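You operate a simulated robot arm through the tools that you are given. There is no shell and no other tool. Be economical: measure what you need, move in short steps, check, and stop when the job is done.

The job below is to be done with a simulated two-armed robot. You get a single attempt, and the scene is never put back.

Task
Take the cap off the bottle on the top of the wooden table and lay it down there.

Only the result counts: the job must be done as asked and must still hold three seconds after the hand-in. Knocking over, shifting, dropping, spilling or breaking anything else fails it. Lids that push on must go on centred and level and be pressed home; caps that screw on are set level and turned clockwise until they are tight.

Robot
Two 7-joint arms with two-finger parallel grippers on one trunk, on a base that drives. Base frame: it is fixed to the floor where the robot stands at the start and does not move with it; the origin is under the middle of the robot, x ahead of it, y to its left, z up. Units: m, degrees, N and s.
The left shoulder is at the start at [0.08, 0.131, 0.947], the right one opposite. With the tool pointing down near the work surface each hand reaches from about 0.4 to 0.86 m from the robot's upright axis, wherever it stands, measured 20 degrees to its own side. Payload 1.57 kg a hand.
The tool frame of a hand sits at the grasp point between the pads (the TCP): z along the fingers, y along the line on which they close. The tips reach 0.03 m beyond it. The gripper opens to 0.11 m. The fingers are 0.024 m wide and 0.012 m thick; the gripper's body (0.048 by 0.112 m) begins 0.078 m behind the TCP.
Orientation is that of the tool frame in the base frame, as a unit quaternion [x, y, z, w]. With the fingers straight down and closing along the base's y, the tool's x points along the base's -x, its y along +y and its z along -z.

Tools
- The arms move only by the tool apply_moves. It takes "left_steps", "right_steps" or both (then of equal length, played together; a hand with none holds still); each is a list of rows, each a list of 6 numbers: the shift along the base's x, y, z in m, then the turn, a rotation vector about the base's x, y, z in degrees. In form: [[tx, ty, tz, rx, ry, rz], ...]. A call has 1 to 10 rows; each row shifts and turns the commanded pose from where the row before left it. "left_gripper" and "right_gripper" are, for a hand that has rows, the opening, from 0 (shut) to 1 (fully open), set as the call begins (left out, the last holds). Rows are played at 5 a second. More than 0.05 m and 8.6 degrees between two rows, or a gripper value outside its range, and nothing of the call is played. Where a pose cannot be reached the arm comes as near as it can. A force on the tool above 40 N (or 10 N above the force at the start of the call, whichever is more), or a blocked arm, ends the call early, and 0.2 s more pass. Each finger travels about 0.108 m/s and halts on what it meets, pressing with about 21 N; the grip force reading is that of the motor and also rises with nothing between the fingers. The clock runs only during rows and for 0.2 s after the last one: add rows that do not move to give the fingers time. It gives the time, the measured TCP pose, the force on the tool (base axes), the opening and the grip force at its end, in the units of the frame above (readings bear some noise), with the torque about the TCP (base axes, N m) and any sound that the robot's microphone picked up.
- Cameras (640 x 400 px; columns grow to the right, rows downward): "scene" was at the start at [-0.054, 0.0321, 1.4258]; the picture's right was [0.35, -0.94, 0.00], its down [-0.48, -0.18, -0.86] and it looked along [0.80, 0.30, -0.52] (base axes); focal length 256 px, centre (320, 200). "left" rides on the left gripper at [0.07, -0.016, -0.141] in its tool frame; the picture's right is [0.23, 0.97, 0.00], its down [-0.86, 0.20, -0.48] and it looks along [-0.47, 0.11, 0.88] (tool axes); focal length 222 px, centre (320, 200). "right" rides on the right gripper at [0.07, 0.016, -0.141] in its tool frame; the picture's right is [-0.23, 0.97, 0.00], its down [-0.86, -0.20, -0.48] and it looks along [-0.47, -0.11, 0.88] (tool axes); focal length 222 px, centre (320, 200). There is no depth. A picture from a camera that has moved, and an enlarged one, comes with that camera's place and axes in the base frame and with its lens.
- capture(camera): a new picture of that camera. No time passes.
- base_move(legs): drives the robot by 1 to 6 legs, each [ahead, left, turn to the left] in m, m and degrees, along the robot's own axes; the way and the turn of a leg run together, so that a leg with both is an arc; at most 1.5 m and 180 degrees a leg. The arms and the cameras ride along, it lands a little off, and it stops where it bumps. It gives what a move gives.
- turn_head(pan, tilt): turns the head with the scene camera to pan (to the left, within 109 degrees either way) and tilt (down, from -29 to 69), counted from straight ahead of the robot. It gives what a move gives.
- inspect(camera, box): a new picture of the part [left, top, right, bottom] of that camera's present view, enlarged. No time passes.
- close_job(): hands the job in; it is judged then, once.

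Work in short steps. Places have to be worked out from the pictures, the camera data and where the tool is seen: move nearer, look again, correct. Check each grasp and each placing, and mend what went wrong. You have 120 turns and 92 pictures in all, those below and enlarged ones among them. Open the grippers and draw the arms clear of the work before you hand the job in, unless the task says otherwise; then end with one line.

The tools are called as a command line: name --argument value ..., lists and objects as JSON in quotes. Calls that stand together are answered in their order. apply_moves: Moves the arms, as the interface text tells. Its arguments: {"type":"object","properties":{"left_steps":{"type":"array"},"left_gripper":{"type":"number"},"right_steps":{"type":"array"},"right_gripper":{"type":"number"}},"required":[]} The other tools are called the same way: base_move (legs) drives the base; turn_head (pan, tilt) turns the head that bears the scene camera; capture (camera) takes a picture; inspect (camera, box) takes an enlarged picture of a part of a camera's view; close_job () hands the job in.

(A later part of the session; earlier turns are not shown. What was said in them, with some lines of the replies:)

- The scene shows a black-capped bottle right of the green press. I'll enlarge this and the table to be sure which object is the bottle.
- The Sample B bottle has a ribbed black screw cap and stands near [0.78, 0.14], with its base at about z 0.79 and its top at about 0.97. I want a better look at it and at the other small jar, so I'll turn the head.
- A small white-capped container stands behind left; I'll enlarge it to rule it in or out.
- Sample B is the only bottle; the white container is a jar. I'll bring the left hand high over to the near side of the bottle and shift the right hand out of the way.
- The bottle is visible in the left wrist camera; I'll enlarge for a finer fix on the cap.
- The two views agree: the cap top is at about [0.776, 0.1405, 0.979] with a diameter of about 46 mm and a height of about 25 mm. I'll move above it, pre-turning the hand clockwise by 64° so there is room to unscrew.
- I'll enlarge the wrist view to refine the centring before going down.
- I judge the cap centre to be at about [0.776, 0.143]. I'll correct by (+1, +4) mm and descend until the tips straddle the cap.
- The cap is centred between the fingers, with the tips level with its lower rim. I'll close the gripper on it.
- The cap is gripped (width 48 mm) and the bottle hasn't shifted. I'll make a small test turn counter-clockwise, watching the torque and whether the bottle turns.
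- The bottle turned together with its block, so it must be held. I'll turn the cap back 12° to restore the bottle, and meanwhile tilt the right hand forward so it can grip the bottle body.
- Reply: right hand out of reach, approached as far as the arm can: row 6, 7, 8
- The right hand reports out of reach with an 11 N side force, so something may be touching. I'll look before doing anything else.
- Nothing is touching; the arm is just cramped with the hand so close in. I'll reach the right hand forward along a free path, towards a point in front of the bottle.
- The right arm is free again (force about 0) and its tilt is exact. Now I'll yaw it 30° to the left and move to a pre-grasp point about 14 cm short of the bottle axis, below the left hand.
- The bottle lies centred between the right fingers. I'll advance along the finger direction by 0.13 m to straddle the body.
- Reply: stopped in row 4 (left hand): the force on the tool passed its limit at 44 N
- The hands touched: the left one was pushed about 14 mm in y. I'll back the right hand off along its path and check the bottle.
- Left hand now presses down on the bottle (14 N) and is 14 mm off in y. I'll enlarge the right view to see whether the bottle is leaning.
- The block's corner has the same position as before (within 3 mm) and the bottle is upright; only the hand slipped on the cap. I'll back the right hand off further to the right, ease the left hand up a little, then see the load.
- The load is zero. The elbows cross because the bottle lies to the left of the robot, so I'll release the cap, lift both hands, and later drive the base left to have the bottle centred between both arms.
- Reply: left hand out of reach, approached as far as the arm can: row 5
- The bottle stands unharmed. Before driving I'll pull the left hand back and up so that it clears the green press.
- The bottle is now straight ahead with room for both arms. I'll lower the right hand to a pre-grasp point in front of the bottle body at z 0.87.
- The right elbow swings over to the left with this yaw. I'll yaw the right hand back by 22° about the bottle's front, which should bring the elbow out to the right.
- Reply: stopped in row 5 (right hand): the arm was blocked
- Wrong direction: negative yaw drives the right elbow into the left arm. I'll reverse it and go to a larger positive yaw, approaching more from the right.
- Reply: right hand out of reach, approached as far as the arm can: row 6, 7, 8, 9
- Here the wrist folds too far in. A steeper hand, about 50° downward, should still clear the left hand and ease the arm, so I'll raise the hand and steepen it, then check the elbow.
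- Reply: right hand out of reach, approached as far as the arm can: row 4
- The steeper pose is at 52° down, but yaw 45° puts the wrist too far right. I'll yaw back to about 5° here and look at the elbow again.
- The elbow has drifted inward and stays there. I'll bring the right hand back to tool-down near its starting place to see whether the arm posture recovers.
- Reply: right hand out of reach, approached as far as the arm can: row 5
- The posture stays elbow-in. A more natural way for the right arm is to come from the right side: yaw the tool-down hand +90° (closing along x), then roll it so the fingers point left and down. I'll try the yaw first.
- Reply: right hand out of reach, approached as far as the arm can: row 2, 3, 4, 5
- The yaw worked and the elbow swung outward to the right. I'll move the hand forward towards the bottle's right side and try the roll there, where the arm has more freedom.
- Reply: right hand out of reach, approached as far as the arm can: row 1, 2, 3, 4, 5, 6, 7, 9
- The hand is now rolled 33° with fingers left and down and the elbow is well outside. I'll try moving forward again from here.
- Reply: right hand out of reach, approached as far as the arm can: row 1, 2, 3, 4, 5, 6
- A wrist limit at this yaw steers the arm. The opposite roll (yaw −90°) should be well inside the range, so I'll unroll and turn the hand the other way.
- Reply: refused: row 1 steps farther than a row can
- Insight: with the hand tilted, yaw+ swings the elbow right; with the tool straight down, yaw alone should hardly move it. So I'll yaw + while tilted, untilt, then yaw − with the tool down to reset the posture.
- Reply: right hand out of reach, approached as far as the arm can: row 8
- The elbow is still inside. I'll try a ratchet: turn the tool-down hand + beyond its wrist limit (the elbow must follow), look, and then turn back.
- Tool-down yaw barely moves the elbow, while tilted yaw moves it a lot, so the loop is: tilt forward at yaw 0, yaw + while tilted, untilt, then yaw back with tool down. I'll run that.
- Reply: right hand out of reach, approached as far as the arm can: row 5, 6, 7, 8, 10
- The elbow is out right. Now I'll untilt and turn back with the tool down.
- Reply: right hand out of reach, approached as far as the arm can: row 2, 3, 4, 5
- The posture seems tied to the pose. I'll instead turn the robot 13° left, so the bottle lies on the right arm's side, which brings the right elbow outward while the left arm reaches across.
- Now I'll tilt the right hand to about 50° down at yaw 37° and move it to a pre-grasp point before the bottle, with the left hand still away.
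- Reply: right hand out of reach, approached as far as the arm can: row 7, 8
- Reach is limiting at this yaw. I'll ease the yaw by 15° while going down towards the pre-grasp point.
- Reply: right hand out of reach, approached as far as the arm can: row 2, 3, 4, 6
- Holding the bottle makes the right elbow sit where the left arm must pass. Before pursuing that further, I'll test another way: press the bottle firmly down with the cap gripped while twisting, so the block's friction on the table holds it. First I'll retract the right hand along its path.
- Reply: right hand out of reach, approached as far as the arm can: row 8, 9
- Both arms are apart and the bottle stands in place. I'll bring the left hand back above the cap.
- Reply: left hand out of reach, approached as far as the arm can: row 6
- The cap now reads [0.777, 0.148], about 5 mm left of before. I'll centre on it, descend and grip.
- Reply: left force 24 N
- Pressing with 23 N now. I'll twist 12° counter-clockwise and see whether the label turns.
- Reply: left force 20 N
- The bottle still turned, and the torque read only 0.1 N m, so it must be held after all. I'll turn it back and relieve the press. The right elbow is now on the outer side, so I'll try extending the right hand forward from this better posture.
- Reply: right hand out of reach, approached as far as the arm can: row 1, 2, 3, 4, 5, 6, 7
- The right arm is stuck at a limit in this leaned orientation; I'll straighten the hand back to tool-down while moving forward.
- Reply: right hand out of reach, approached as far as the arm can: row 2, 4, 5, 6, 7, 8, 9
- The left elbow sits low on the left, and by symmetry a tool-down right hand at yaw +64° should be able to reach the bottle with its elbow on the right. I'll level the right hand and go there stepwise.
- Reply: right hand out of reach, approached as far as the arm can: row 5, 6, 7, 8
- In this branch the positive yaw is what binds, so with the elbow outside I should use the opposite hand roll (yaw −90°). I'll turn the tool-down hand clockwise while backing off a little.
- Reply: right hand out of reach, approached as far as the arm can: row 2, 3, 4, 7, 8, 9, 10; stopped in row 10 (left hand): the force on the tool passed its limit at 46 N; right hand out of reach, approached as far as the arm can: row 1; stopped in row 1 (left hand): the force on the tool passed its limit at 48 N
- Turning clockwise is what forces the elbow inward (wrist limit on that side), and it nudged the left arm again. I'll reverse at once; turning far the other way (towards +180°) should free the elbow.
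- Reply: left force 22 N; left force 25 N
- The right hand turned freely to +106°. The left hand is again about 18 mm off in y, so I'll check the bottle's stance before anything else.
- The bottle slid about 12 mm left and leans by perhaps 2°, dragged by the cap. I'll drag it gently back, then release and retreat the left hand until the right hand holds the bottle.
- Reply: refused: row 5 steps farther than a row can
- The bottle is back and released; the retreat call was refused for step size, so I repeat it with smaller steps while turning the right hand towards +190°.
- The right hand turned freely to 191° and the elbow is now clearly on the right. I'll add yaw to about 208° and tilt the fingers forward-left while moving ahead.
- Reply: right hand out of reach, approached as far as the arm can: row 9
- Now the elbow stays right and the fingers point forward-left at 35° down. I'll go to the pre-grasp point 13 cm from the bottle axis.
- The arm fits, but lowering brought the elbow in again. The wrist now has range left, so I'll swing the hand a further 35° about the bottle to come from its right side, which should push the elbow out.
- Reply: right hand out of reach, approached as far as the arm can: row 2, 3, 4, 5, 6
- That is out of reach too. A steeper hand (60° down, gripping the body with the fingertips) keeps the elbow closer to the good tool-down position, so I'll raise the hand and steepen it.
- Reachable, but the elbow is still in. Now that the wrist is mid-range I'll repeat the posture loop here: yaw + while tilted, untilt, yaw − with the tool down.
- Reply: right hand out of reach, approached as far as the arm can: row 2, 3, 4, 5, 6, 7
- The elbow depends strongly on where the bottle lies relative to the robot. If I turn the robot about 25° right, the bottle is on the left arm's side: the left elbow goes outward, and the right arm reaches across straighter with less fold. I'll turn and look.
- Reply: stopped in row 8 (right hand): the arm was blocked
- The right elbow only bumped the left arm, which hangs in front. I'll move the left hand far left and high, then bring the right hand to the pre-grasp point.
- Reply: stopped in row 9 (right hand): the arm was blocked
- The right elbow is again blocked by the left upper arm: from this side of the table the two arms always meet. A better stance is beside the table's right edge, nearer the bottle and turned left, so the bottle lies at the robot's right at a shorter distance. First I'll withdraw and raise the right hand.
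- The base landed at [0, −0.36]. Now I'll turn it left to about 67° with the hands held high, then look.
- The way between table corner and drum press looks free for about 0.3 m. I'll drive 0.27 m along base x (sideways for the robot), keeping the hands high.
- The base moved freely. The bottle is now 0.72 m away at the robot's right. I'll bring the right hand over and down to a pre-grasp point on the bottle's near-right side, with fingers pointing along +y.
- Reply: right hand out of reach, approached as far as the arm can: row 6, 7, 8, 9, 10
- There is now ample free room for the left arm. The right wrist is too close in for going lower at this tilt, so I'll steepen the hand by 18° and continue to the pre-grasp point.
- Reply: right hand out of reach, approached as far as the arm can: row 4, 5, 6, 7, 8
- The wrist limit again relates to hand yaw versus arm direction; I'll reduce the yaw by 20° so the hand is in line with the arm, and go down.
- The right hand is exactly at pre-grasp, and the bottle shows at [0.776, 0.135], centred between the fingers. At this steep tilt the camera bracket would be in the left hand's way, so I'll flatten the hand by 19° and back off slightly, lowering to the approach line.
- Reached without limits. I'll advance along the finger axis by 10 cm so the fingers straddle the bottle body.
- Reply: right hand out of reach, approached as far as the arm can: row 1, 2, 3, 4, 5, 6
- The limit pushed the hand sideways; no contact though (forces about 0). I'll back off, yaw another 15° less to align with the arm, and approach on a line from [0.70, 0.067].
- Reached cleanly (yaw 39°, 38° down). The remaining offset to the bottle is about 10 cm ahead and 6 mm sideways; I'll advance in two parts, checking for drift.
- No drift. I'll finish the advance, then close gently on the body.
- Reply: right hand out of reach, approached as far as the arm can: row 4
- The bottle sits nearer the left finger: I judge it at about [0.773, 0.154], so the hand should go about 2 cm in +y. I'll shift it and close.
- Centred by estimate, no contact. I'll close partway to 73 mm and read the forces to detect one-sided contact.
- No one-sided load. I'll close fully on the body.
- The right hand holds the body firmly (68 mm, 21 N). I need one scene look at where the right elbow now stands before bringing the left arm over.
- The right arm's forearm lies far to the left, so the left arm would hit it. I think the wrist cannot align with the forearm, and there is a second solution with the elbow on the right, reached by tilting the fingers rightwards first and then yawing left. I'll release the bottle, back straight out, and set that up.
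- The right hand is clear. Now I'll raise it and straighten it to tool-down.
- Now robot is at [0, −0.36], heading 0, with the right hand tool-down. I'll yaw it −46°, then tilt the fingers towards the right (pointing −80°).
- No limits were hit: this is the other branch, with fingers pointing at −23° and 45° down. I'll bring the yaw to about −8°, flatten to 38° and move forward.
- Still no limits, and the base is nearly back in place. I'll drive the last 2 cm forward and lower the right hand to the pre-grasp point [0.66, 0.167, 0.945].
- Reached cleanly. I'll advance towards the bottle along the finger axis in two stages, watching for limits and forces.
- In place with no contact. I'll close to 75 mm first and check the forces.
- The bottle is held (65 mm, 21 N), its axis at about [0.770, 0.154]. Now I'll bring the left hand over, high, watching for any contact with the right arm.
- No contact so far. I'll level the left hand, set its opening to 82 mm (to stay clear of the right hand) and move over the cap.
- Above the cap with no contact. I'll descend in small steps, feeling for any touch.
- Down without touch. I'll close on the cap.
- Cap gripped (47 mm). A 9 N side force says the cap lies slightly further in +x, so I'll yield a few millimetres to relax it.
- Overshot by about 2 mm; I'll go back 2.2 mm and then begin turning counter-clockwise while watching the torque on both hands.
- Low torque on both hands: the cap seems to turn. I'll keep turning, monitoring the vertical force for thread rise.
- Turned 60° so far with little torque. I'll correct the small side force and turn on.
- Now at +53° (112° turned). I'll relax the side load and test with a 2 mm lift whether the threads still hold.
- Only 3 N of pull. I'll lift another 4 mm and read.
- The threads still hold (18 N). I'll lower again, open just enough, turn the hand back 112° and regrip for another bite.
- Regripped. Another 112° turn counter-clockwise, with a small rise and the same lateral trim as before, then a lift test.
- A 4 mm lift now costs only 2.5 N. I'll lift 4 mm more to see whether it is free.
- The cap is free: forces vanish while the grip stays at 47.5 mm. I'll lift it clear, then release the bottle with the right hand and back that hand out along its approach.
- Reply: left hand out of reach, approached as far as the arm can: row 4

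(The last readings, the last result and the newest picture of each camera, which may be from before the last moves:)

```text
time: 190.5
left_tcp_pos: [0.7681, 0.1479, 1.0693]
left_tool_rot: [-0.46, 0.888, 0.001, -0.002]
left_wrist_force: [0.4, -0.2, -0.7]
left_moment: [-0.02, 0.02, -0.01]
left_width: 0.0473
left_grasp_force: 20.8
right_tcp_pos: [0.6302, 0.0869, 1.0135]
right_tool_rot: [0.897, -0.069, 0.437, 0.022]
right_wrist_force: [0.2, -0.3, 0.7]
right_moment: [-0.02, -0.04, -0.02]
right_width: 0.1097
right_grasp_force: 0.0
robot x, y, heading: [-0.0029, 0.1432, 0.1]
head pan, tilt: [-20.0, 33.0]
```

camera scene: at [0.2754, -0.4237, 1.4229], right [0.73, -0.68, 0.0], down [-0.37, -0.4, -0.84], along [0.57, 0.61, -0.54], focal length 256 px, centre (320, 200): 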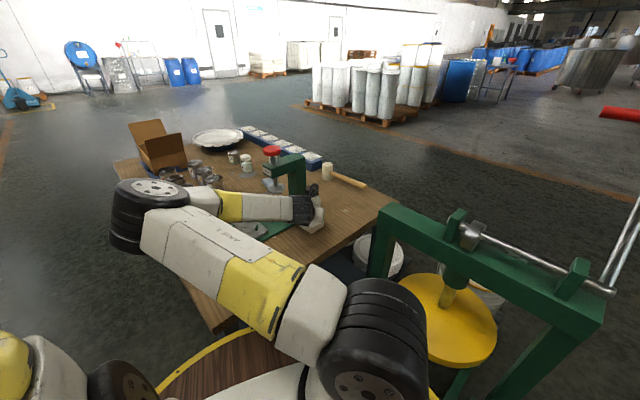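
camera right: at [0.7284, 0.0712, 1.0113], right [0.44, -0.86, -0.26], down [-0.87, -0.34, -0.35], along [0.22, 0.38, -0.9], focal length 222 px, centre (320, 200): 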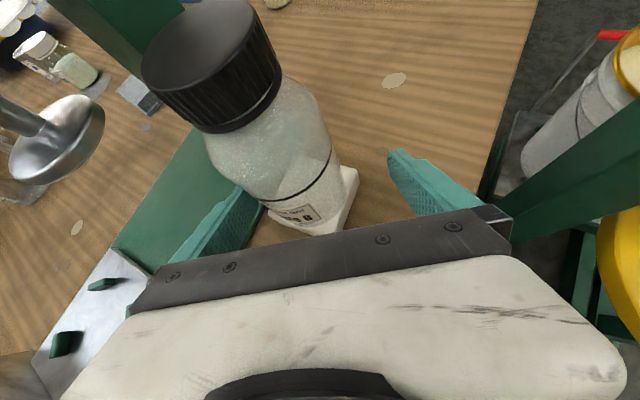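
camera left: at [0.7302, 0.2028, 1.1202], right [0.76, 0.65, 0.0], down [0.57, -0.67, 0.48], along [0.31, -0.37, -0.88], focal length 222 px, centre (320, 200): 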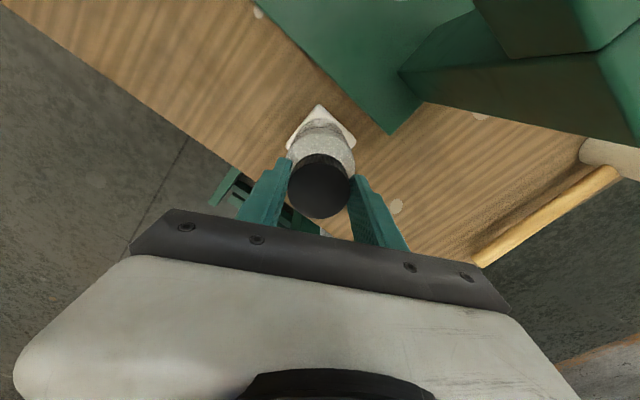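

The right hand is out and the left holds the cap. I'll retreat the right hand further, carry the cap to the free spot at about [0.60, 0.115] and lower it to just above the table.

apply_moves --right_steps '[[-0.01, -0.03, 0.015, 0, 0, 0], [-0.01, -0.03, 0.015, 0, 0, 0], [-0.01, -0.03, 0.015, 0, 0, 0], [-0.01, -0.03, 0.015, 0, 0, 0], [-0.01, -0.03, 0.015, 0, 0, 0], [-0.01, -0.03, 0.015, 0, 0, 0], [-0.01, -0.03, 0.015, 0, 0, 0], [0, -0.03, 0, 0, 0, 0], [0, -0.03, 0, 0, 0, 0]]'

apply_moves --left_steps '[[-0.028, -0.0055, 0, 0, 0, 0], [-0.028, -0.0055, 0, 0, 0, 0], [-0.028, -0.0055, 0, 0, 0, 0], [-0.028, -0.0055, 0, 0, 0, 0], [-0.028, -0.0055, 0, 0, 0, 0], [-0.028, -0.0055, 0, 0, 0, 0], [0, 0, -0.03, 0, 0, 0], [0, 0, -0.03, 0, 0, 0], [0, 0, -0.03, 0, 0, 0], [0, 0, -0.03, 0, 0, 0]]'

apply_moves --left_steps '[[0, 0, -0.03, 0, 0, 0], [0, 0, -0.03, 0, 0, 0], [0, 0, -0.03, 0, 0, 0], [0, 0, -0.01, 0, 0, 0], [0, 0, 0, 0, 0, 0]]'

```text
time: 192.7
left_tcp_pos: [0.7685, 0.1498, 1.0701]
left_tool_rot: [-0.46, 0.888, 0.001, -0.001]
left_wrist_force: [0.5, -0.6, -0.1]
left_moment: [0.0, 0.02, 0.03]
left_width: 0.0477
left_grasp_force: 21.1
right_tcp_pos: [0.5338, -0.2427, 1.1087]
right_tool_rot: [0.895, -0.125, 0.426, 0.052]
right_wrist_force: [-0.7, -0.5, 0.0]
right_moment: [0.01, 0.01, 0.02]
right_width: 0.1101
right_grasp_force: 0.1
robot x, y, heading: [-0.0009, 0.138, 0.0]
head pan, tilt: [-20.0, 33.0]
stopped in row 9 (right hand): the arm was blocked; the commanded pose is now the measured one
```

```text
time: 194.9
left_tcp_pos: [0.6003, 0.1171, 0.9515]
left_tool_rot: [-0.462, 0.887, -0.001, -0.001]
left_wrist_force: [1.0, -0.4, -0.5]
left_moment: [-0.02, -0.04, -0.02]
left_width: 0.0473
left_grasp_force: 21.2
right_tcp_pos: [0.5338, -0.2431, 1.1099]
right_tool_rot: [0.894, -0.124, 0.427, 0.053]
right_wrist_force: [0.6, -0.3, 0.0]
right_moment: [0.02, 0.01, -0.02]
right_width: 0.11
right_grasp_force: 0.1
robot x, y, heading: [-0.0073, 0.139, 0.3]
head pan, tilt: [-20.0, 33.0]
```

```text
time: 196.1
left_tcp_pos: [0.5997, 0.116, 0.8511]
left_tool_rot: [-0.462, 0.887, 0.0, -0.001]
left_wrist_force: [0.2, 0.0, 0.4]
left_moment: [-0.02, 0.0, 0.02]
left_width: 0.0474
left_grasp_force: 21.0
right_tcp_pos: [0.5359, -0.2433, 1.108]
right_tool_rot: [0.894, -0.124, 0.426, 0.053]
right_wrist_force: [0.1, 1.0, 0.0]
right_moment: [0.02, 0.02, 0.03]
right_width: 0.1099
right_grasp_force: 0.0
robot x, y, heading: [0.0019, 0.1384, 0.4]
head pan, tilt: [-20.0, 33.0]
```

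Now at z 0.851 with no contact. I'll feel downward in small steps for the table.

apply_moves --left_steps '[[0, 0, -0.005, 0, 0, 0], [0, 0, -0.005, 0, 0, 0], [0, 0, -0.005, 0, 0, 0], [0, 0, -0.005, 0, 0, 0]]'

apply_moves --left_steps '[[0, 0, -0.003, 0, 0, 0], [0, 0, -0.003, 0, 0, 0], [0, 0, -0.003, 0, 0, 0]]'

```text
time: 197.1
left_tcp_pos: [0.6, 0.1162, 0.8306]
left_tool_rot: [-0.462, 0.887, 0.001, 0.0]
left_wrist_force: [-0.1, 1.2, -0.1]
left_moment: [0.0, 0.01, 0.04]
left_width: 0.0473
left_grasp_force: 21.0
right_tcp_pos: [0.5356, -0.2421, 1.1088]
right_tool_rot: [0.895, -0.123, 0.426, 0.051]
right_wrist_force: [-0.5, 0.2, -1.1]
right_moment: [0.02, 0.03, -0.04]
right_width: 0.1102
right_grasp_force: 0.0
robot x, y, heading: [-0.0043, 0.1406, 0.4]
head pan, tilt: [-20.0, 33.0]
```

```text
time: 197.7
left_tcp_pos: [0.5997, 0.1166, 0.8309]
left_tool_rot: [-0.461, 0.887, -0.001, 0.0]
left_wrist_force: [-5.8, 1.8, 11.7]
left_moment: [0.34, 0.3, 0.07]
left_width: 0.0473
left_grasp_force: 20.5
right_tcp_pos: [0.535, -0.2428, 1.1091]
right_tool_rot: [0.894, -0.123, 0.427, 0.051]
right_wrist_force: [0.2, -0.1, -0.3]
right_moment: [-0.01, 0.01, 0.0]
right_width: 0.1098
right_grasp_force: 0.2
robot x, y, heading: [-0.0036, 0.1397, 0.5]
head pan, tilt: [-20.0, 33.0]
stopped in row 2 (left hand): the force on the tool passed its limit at 48 N (the readings are from after the stop); the commanded pose is now the measured one
```

Table contact at TCP z ≈ 0.83. I'll ease up 1.5 mm, open, and rise straight up.

apply_moves --left_steps '[[0, 0, 0.0015, 0, 0, 0], [0, 0, 0, 0, 0, 0]]'

apply_moves --left_steps '[[0, 0, 0, 0, 0, 0], [0, 0, 0, 0, 0, 0], [0, 0, 0, 0, 0, 0]]' --left_gripper 0.75

apply_moves --left_steps '[[0, 0, 0.01, 0, 0, 0], [0, 0, 0.02, 0, 0, 0], [0, 0, 0.03, 0, 0, 0], [0, 0, 0.04, 0, 0, 0], [0, 0, 0.04, 0, 0, 0], [0, 0, 0.04, 0, 0, 0], [0, 0, 0.04, 0, 0, 0], [-0.02, 0.02, 0.03, 0, 0, 0], [-0.02, 0.03, 0.02, 0, 0, 0], [-0.02, 0.03, 0.02, 0, 0, 0]]'

```text
time: 198.3
left_tcp_pos: [0.6001, 0.1175, 0.8317]
left_tool_rot: [-0.461, 0.887, -0.001, -0.001]
left_wrist_force: [0.3, -0.1, -0.2]
left_moment: [0.02, 0.02, 0.02]
left_width: 0.0475
left_grasp_force: 21.0
right_tcp_pos: [0.535, -0.2426, 1.1098]
right_tool_rot: [0.895, -0.123, 0.427, 0.051]
right_wrist_force: [0.2, 0.2, -0.1]
right_moment: [0.0, -0.02, 0.0]
right_width: 0.11
right_grasp_force: 0.0
robot x, y, heading: [-0.003, 0.1384, 0.4]
head pan, tilt: [-20.0, 33.0]
```

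```text
time: 199.1
left_tcp_pos: [0.6021, 0.1161, 0.8313]
left_tool_rot: [-0.461, 0.887, -0.001, -0.001]
left_wrist_force: [-0.2, 0.0, 0.6]
left_moment: [-0.03, -0.01, 0.02]
left_width: 0.0824
left_grasp_force: 0.0
right_tcp_pos: [0.5357, -0.2425, 1.1082]
right_tool_rot: [0.894, -0.124, 0.427, 0.052]
right_wrist_force: [0.2, 0.1, 0.3]
right_moment: [-0.01, -0.02, 0.0]
right_width: 0.1097
right_grasp_force: 0.0
robot x, y, heading: [-0.0055, 0.1418, -0.1]
head pan, tilt: [-20.0, 33.0]
```

```text
time: 201.3
left_tcp_pos: [0.5397, 0.1955, 1.1217]
left_tool_rot: [-0.462, 0.887, -0.001, 0.0]
left_wrist_force: [0.7, -0.2, 0.1]
left_moment: [0.0, 0.04, 0.0]
left_width: 0.0826
left_grasp_force: 0.1
right_tcp_pos: [0.5356, -0.243, 1.1078]
right_tool_rot: [0.894, -0.123, 0.427, 0.051]
right_wrist_force: [0.2, 0.5, 0.2]
right_moment: [0.01, -0.03, 0.03]
right_width: 0.1098
right_grasp_force: 0.0
robot x, y, heading: [-0.0068, 0.1352, 0.3]
head pan, tilt: [-20.0, 33.0]
```

Released. I'll move the left arm well to the left and opened, turn the head to the table, and use the last picture to verify.

apply_moves --left_steps '[[-0.015, 0.03, 0.012, 0, 0, -8], [-0.015, 0.03, 0.012, 0, 0, -8], [-0.015, 0.03, 0.012, 0, 0, -8], [-0.015, 0.03, 0.012, 0, 0, -8], [-0.015, 0.03, 0.012, 0, 0, -8], [-0.01, 0.03, 0.01, 0, 0, -8], [-0.01, 0.03, 0.01, 0, 0, -8], [-0.01, 0.03, 0, 0, 0, -8]]' --left_gripper 1

turn_head --pan 0 --tilt 38

capture --camera "scene"

```text
time: 203.1
left_tcp_pos: [0.4354, 0.436, 1.2017]
left_tool_rot: [0.08, 0.997, -0.001, -0.001]
left_wrist_force: [-0.2, 0.5, -0.5]
left_moment: [0.01, 0.03, 0.01]
left_width: 0.1101
left_grasp_force: 0.1
right_tcp_pos: [0.5351, -0.2438, 1.1093]
right_tool_rot: [0.894, -0.124, 0.427, 0.051]
right_wrist_force: [-0.2, -0.9, 0.0]
right_moment: [0.0, 0.0, -0.03]
right_width: 0.1101
right_grasp_force: 0.1
robot x, y, heading: [-0.0025, 0.1382, 0.5]
head pan, tilt: [-20.0, 33.0]
```

```text
time: 203.9
left_tcp_pos: [0.4352, 0.436, 1.2014]
left_tool_rot: [0.078, 0.997, -0.001, 0.0]
left_wrist_force: [0.3, 0.5, -0.8]
left_moment: [-0.01, -0.01, -0.01]
left_width: 0.1099
left_grasp_force: 0.1
right_tcp_pos: [0.5365, -0.2432, 1.1086]
right_tool_rot: [0.894, -0.124, 0.427, 0.052]
right_wrist_force: [0.0, -0.6, 0.2]
right_moment: [-0.01, -0.01, 0.0]
right_width: 0.1102
right_grasp_force: 0.1
robot x, y, heading: [-0.0057, 0.1364, 0.1]
head pan, tilt: [0.0, 38.0]
```

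```text
0 pictures are left
camera scene: at [-0.0566, 0.1393, 1.4153], right [0.0, -1.0, 0.0], down [-0.62, 0.0, -0.79], along [0.79, 0.0, -0.62], focal length 256 px, centre (320, 200)
```

scene: 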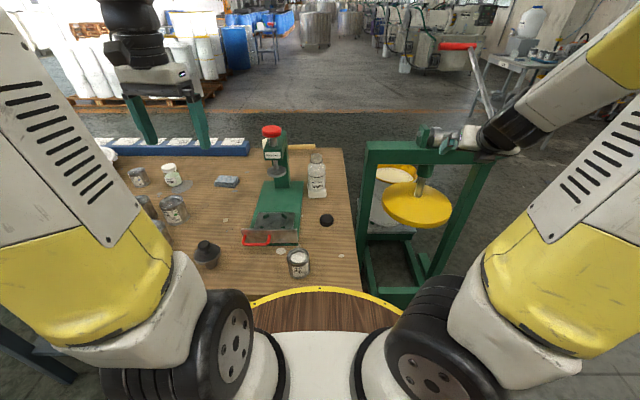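

The last picture shows the open bottle upright and the black cap lying on the table. Both hands are open and clear of the work, so I hand the job in.

close_job

```text
The job is handed in.
```

The cap is off the Sample B bottle and lies on the wooden table in front of it. The bottle stands upright, but it ended about 1 cm from where it started because it slid a little while I worked on it.
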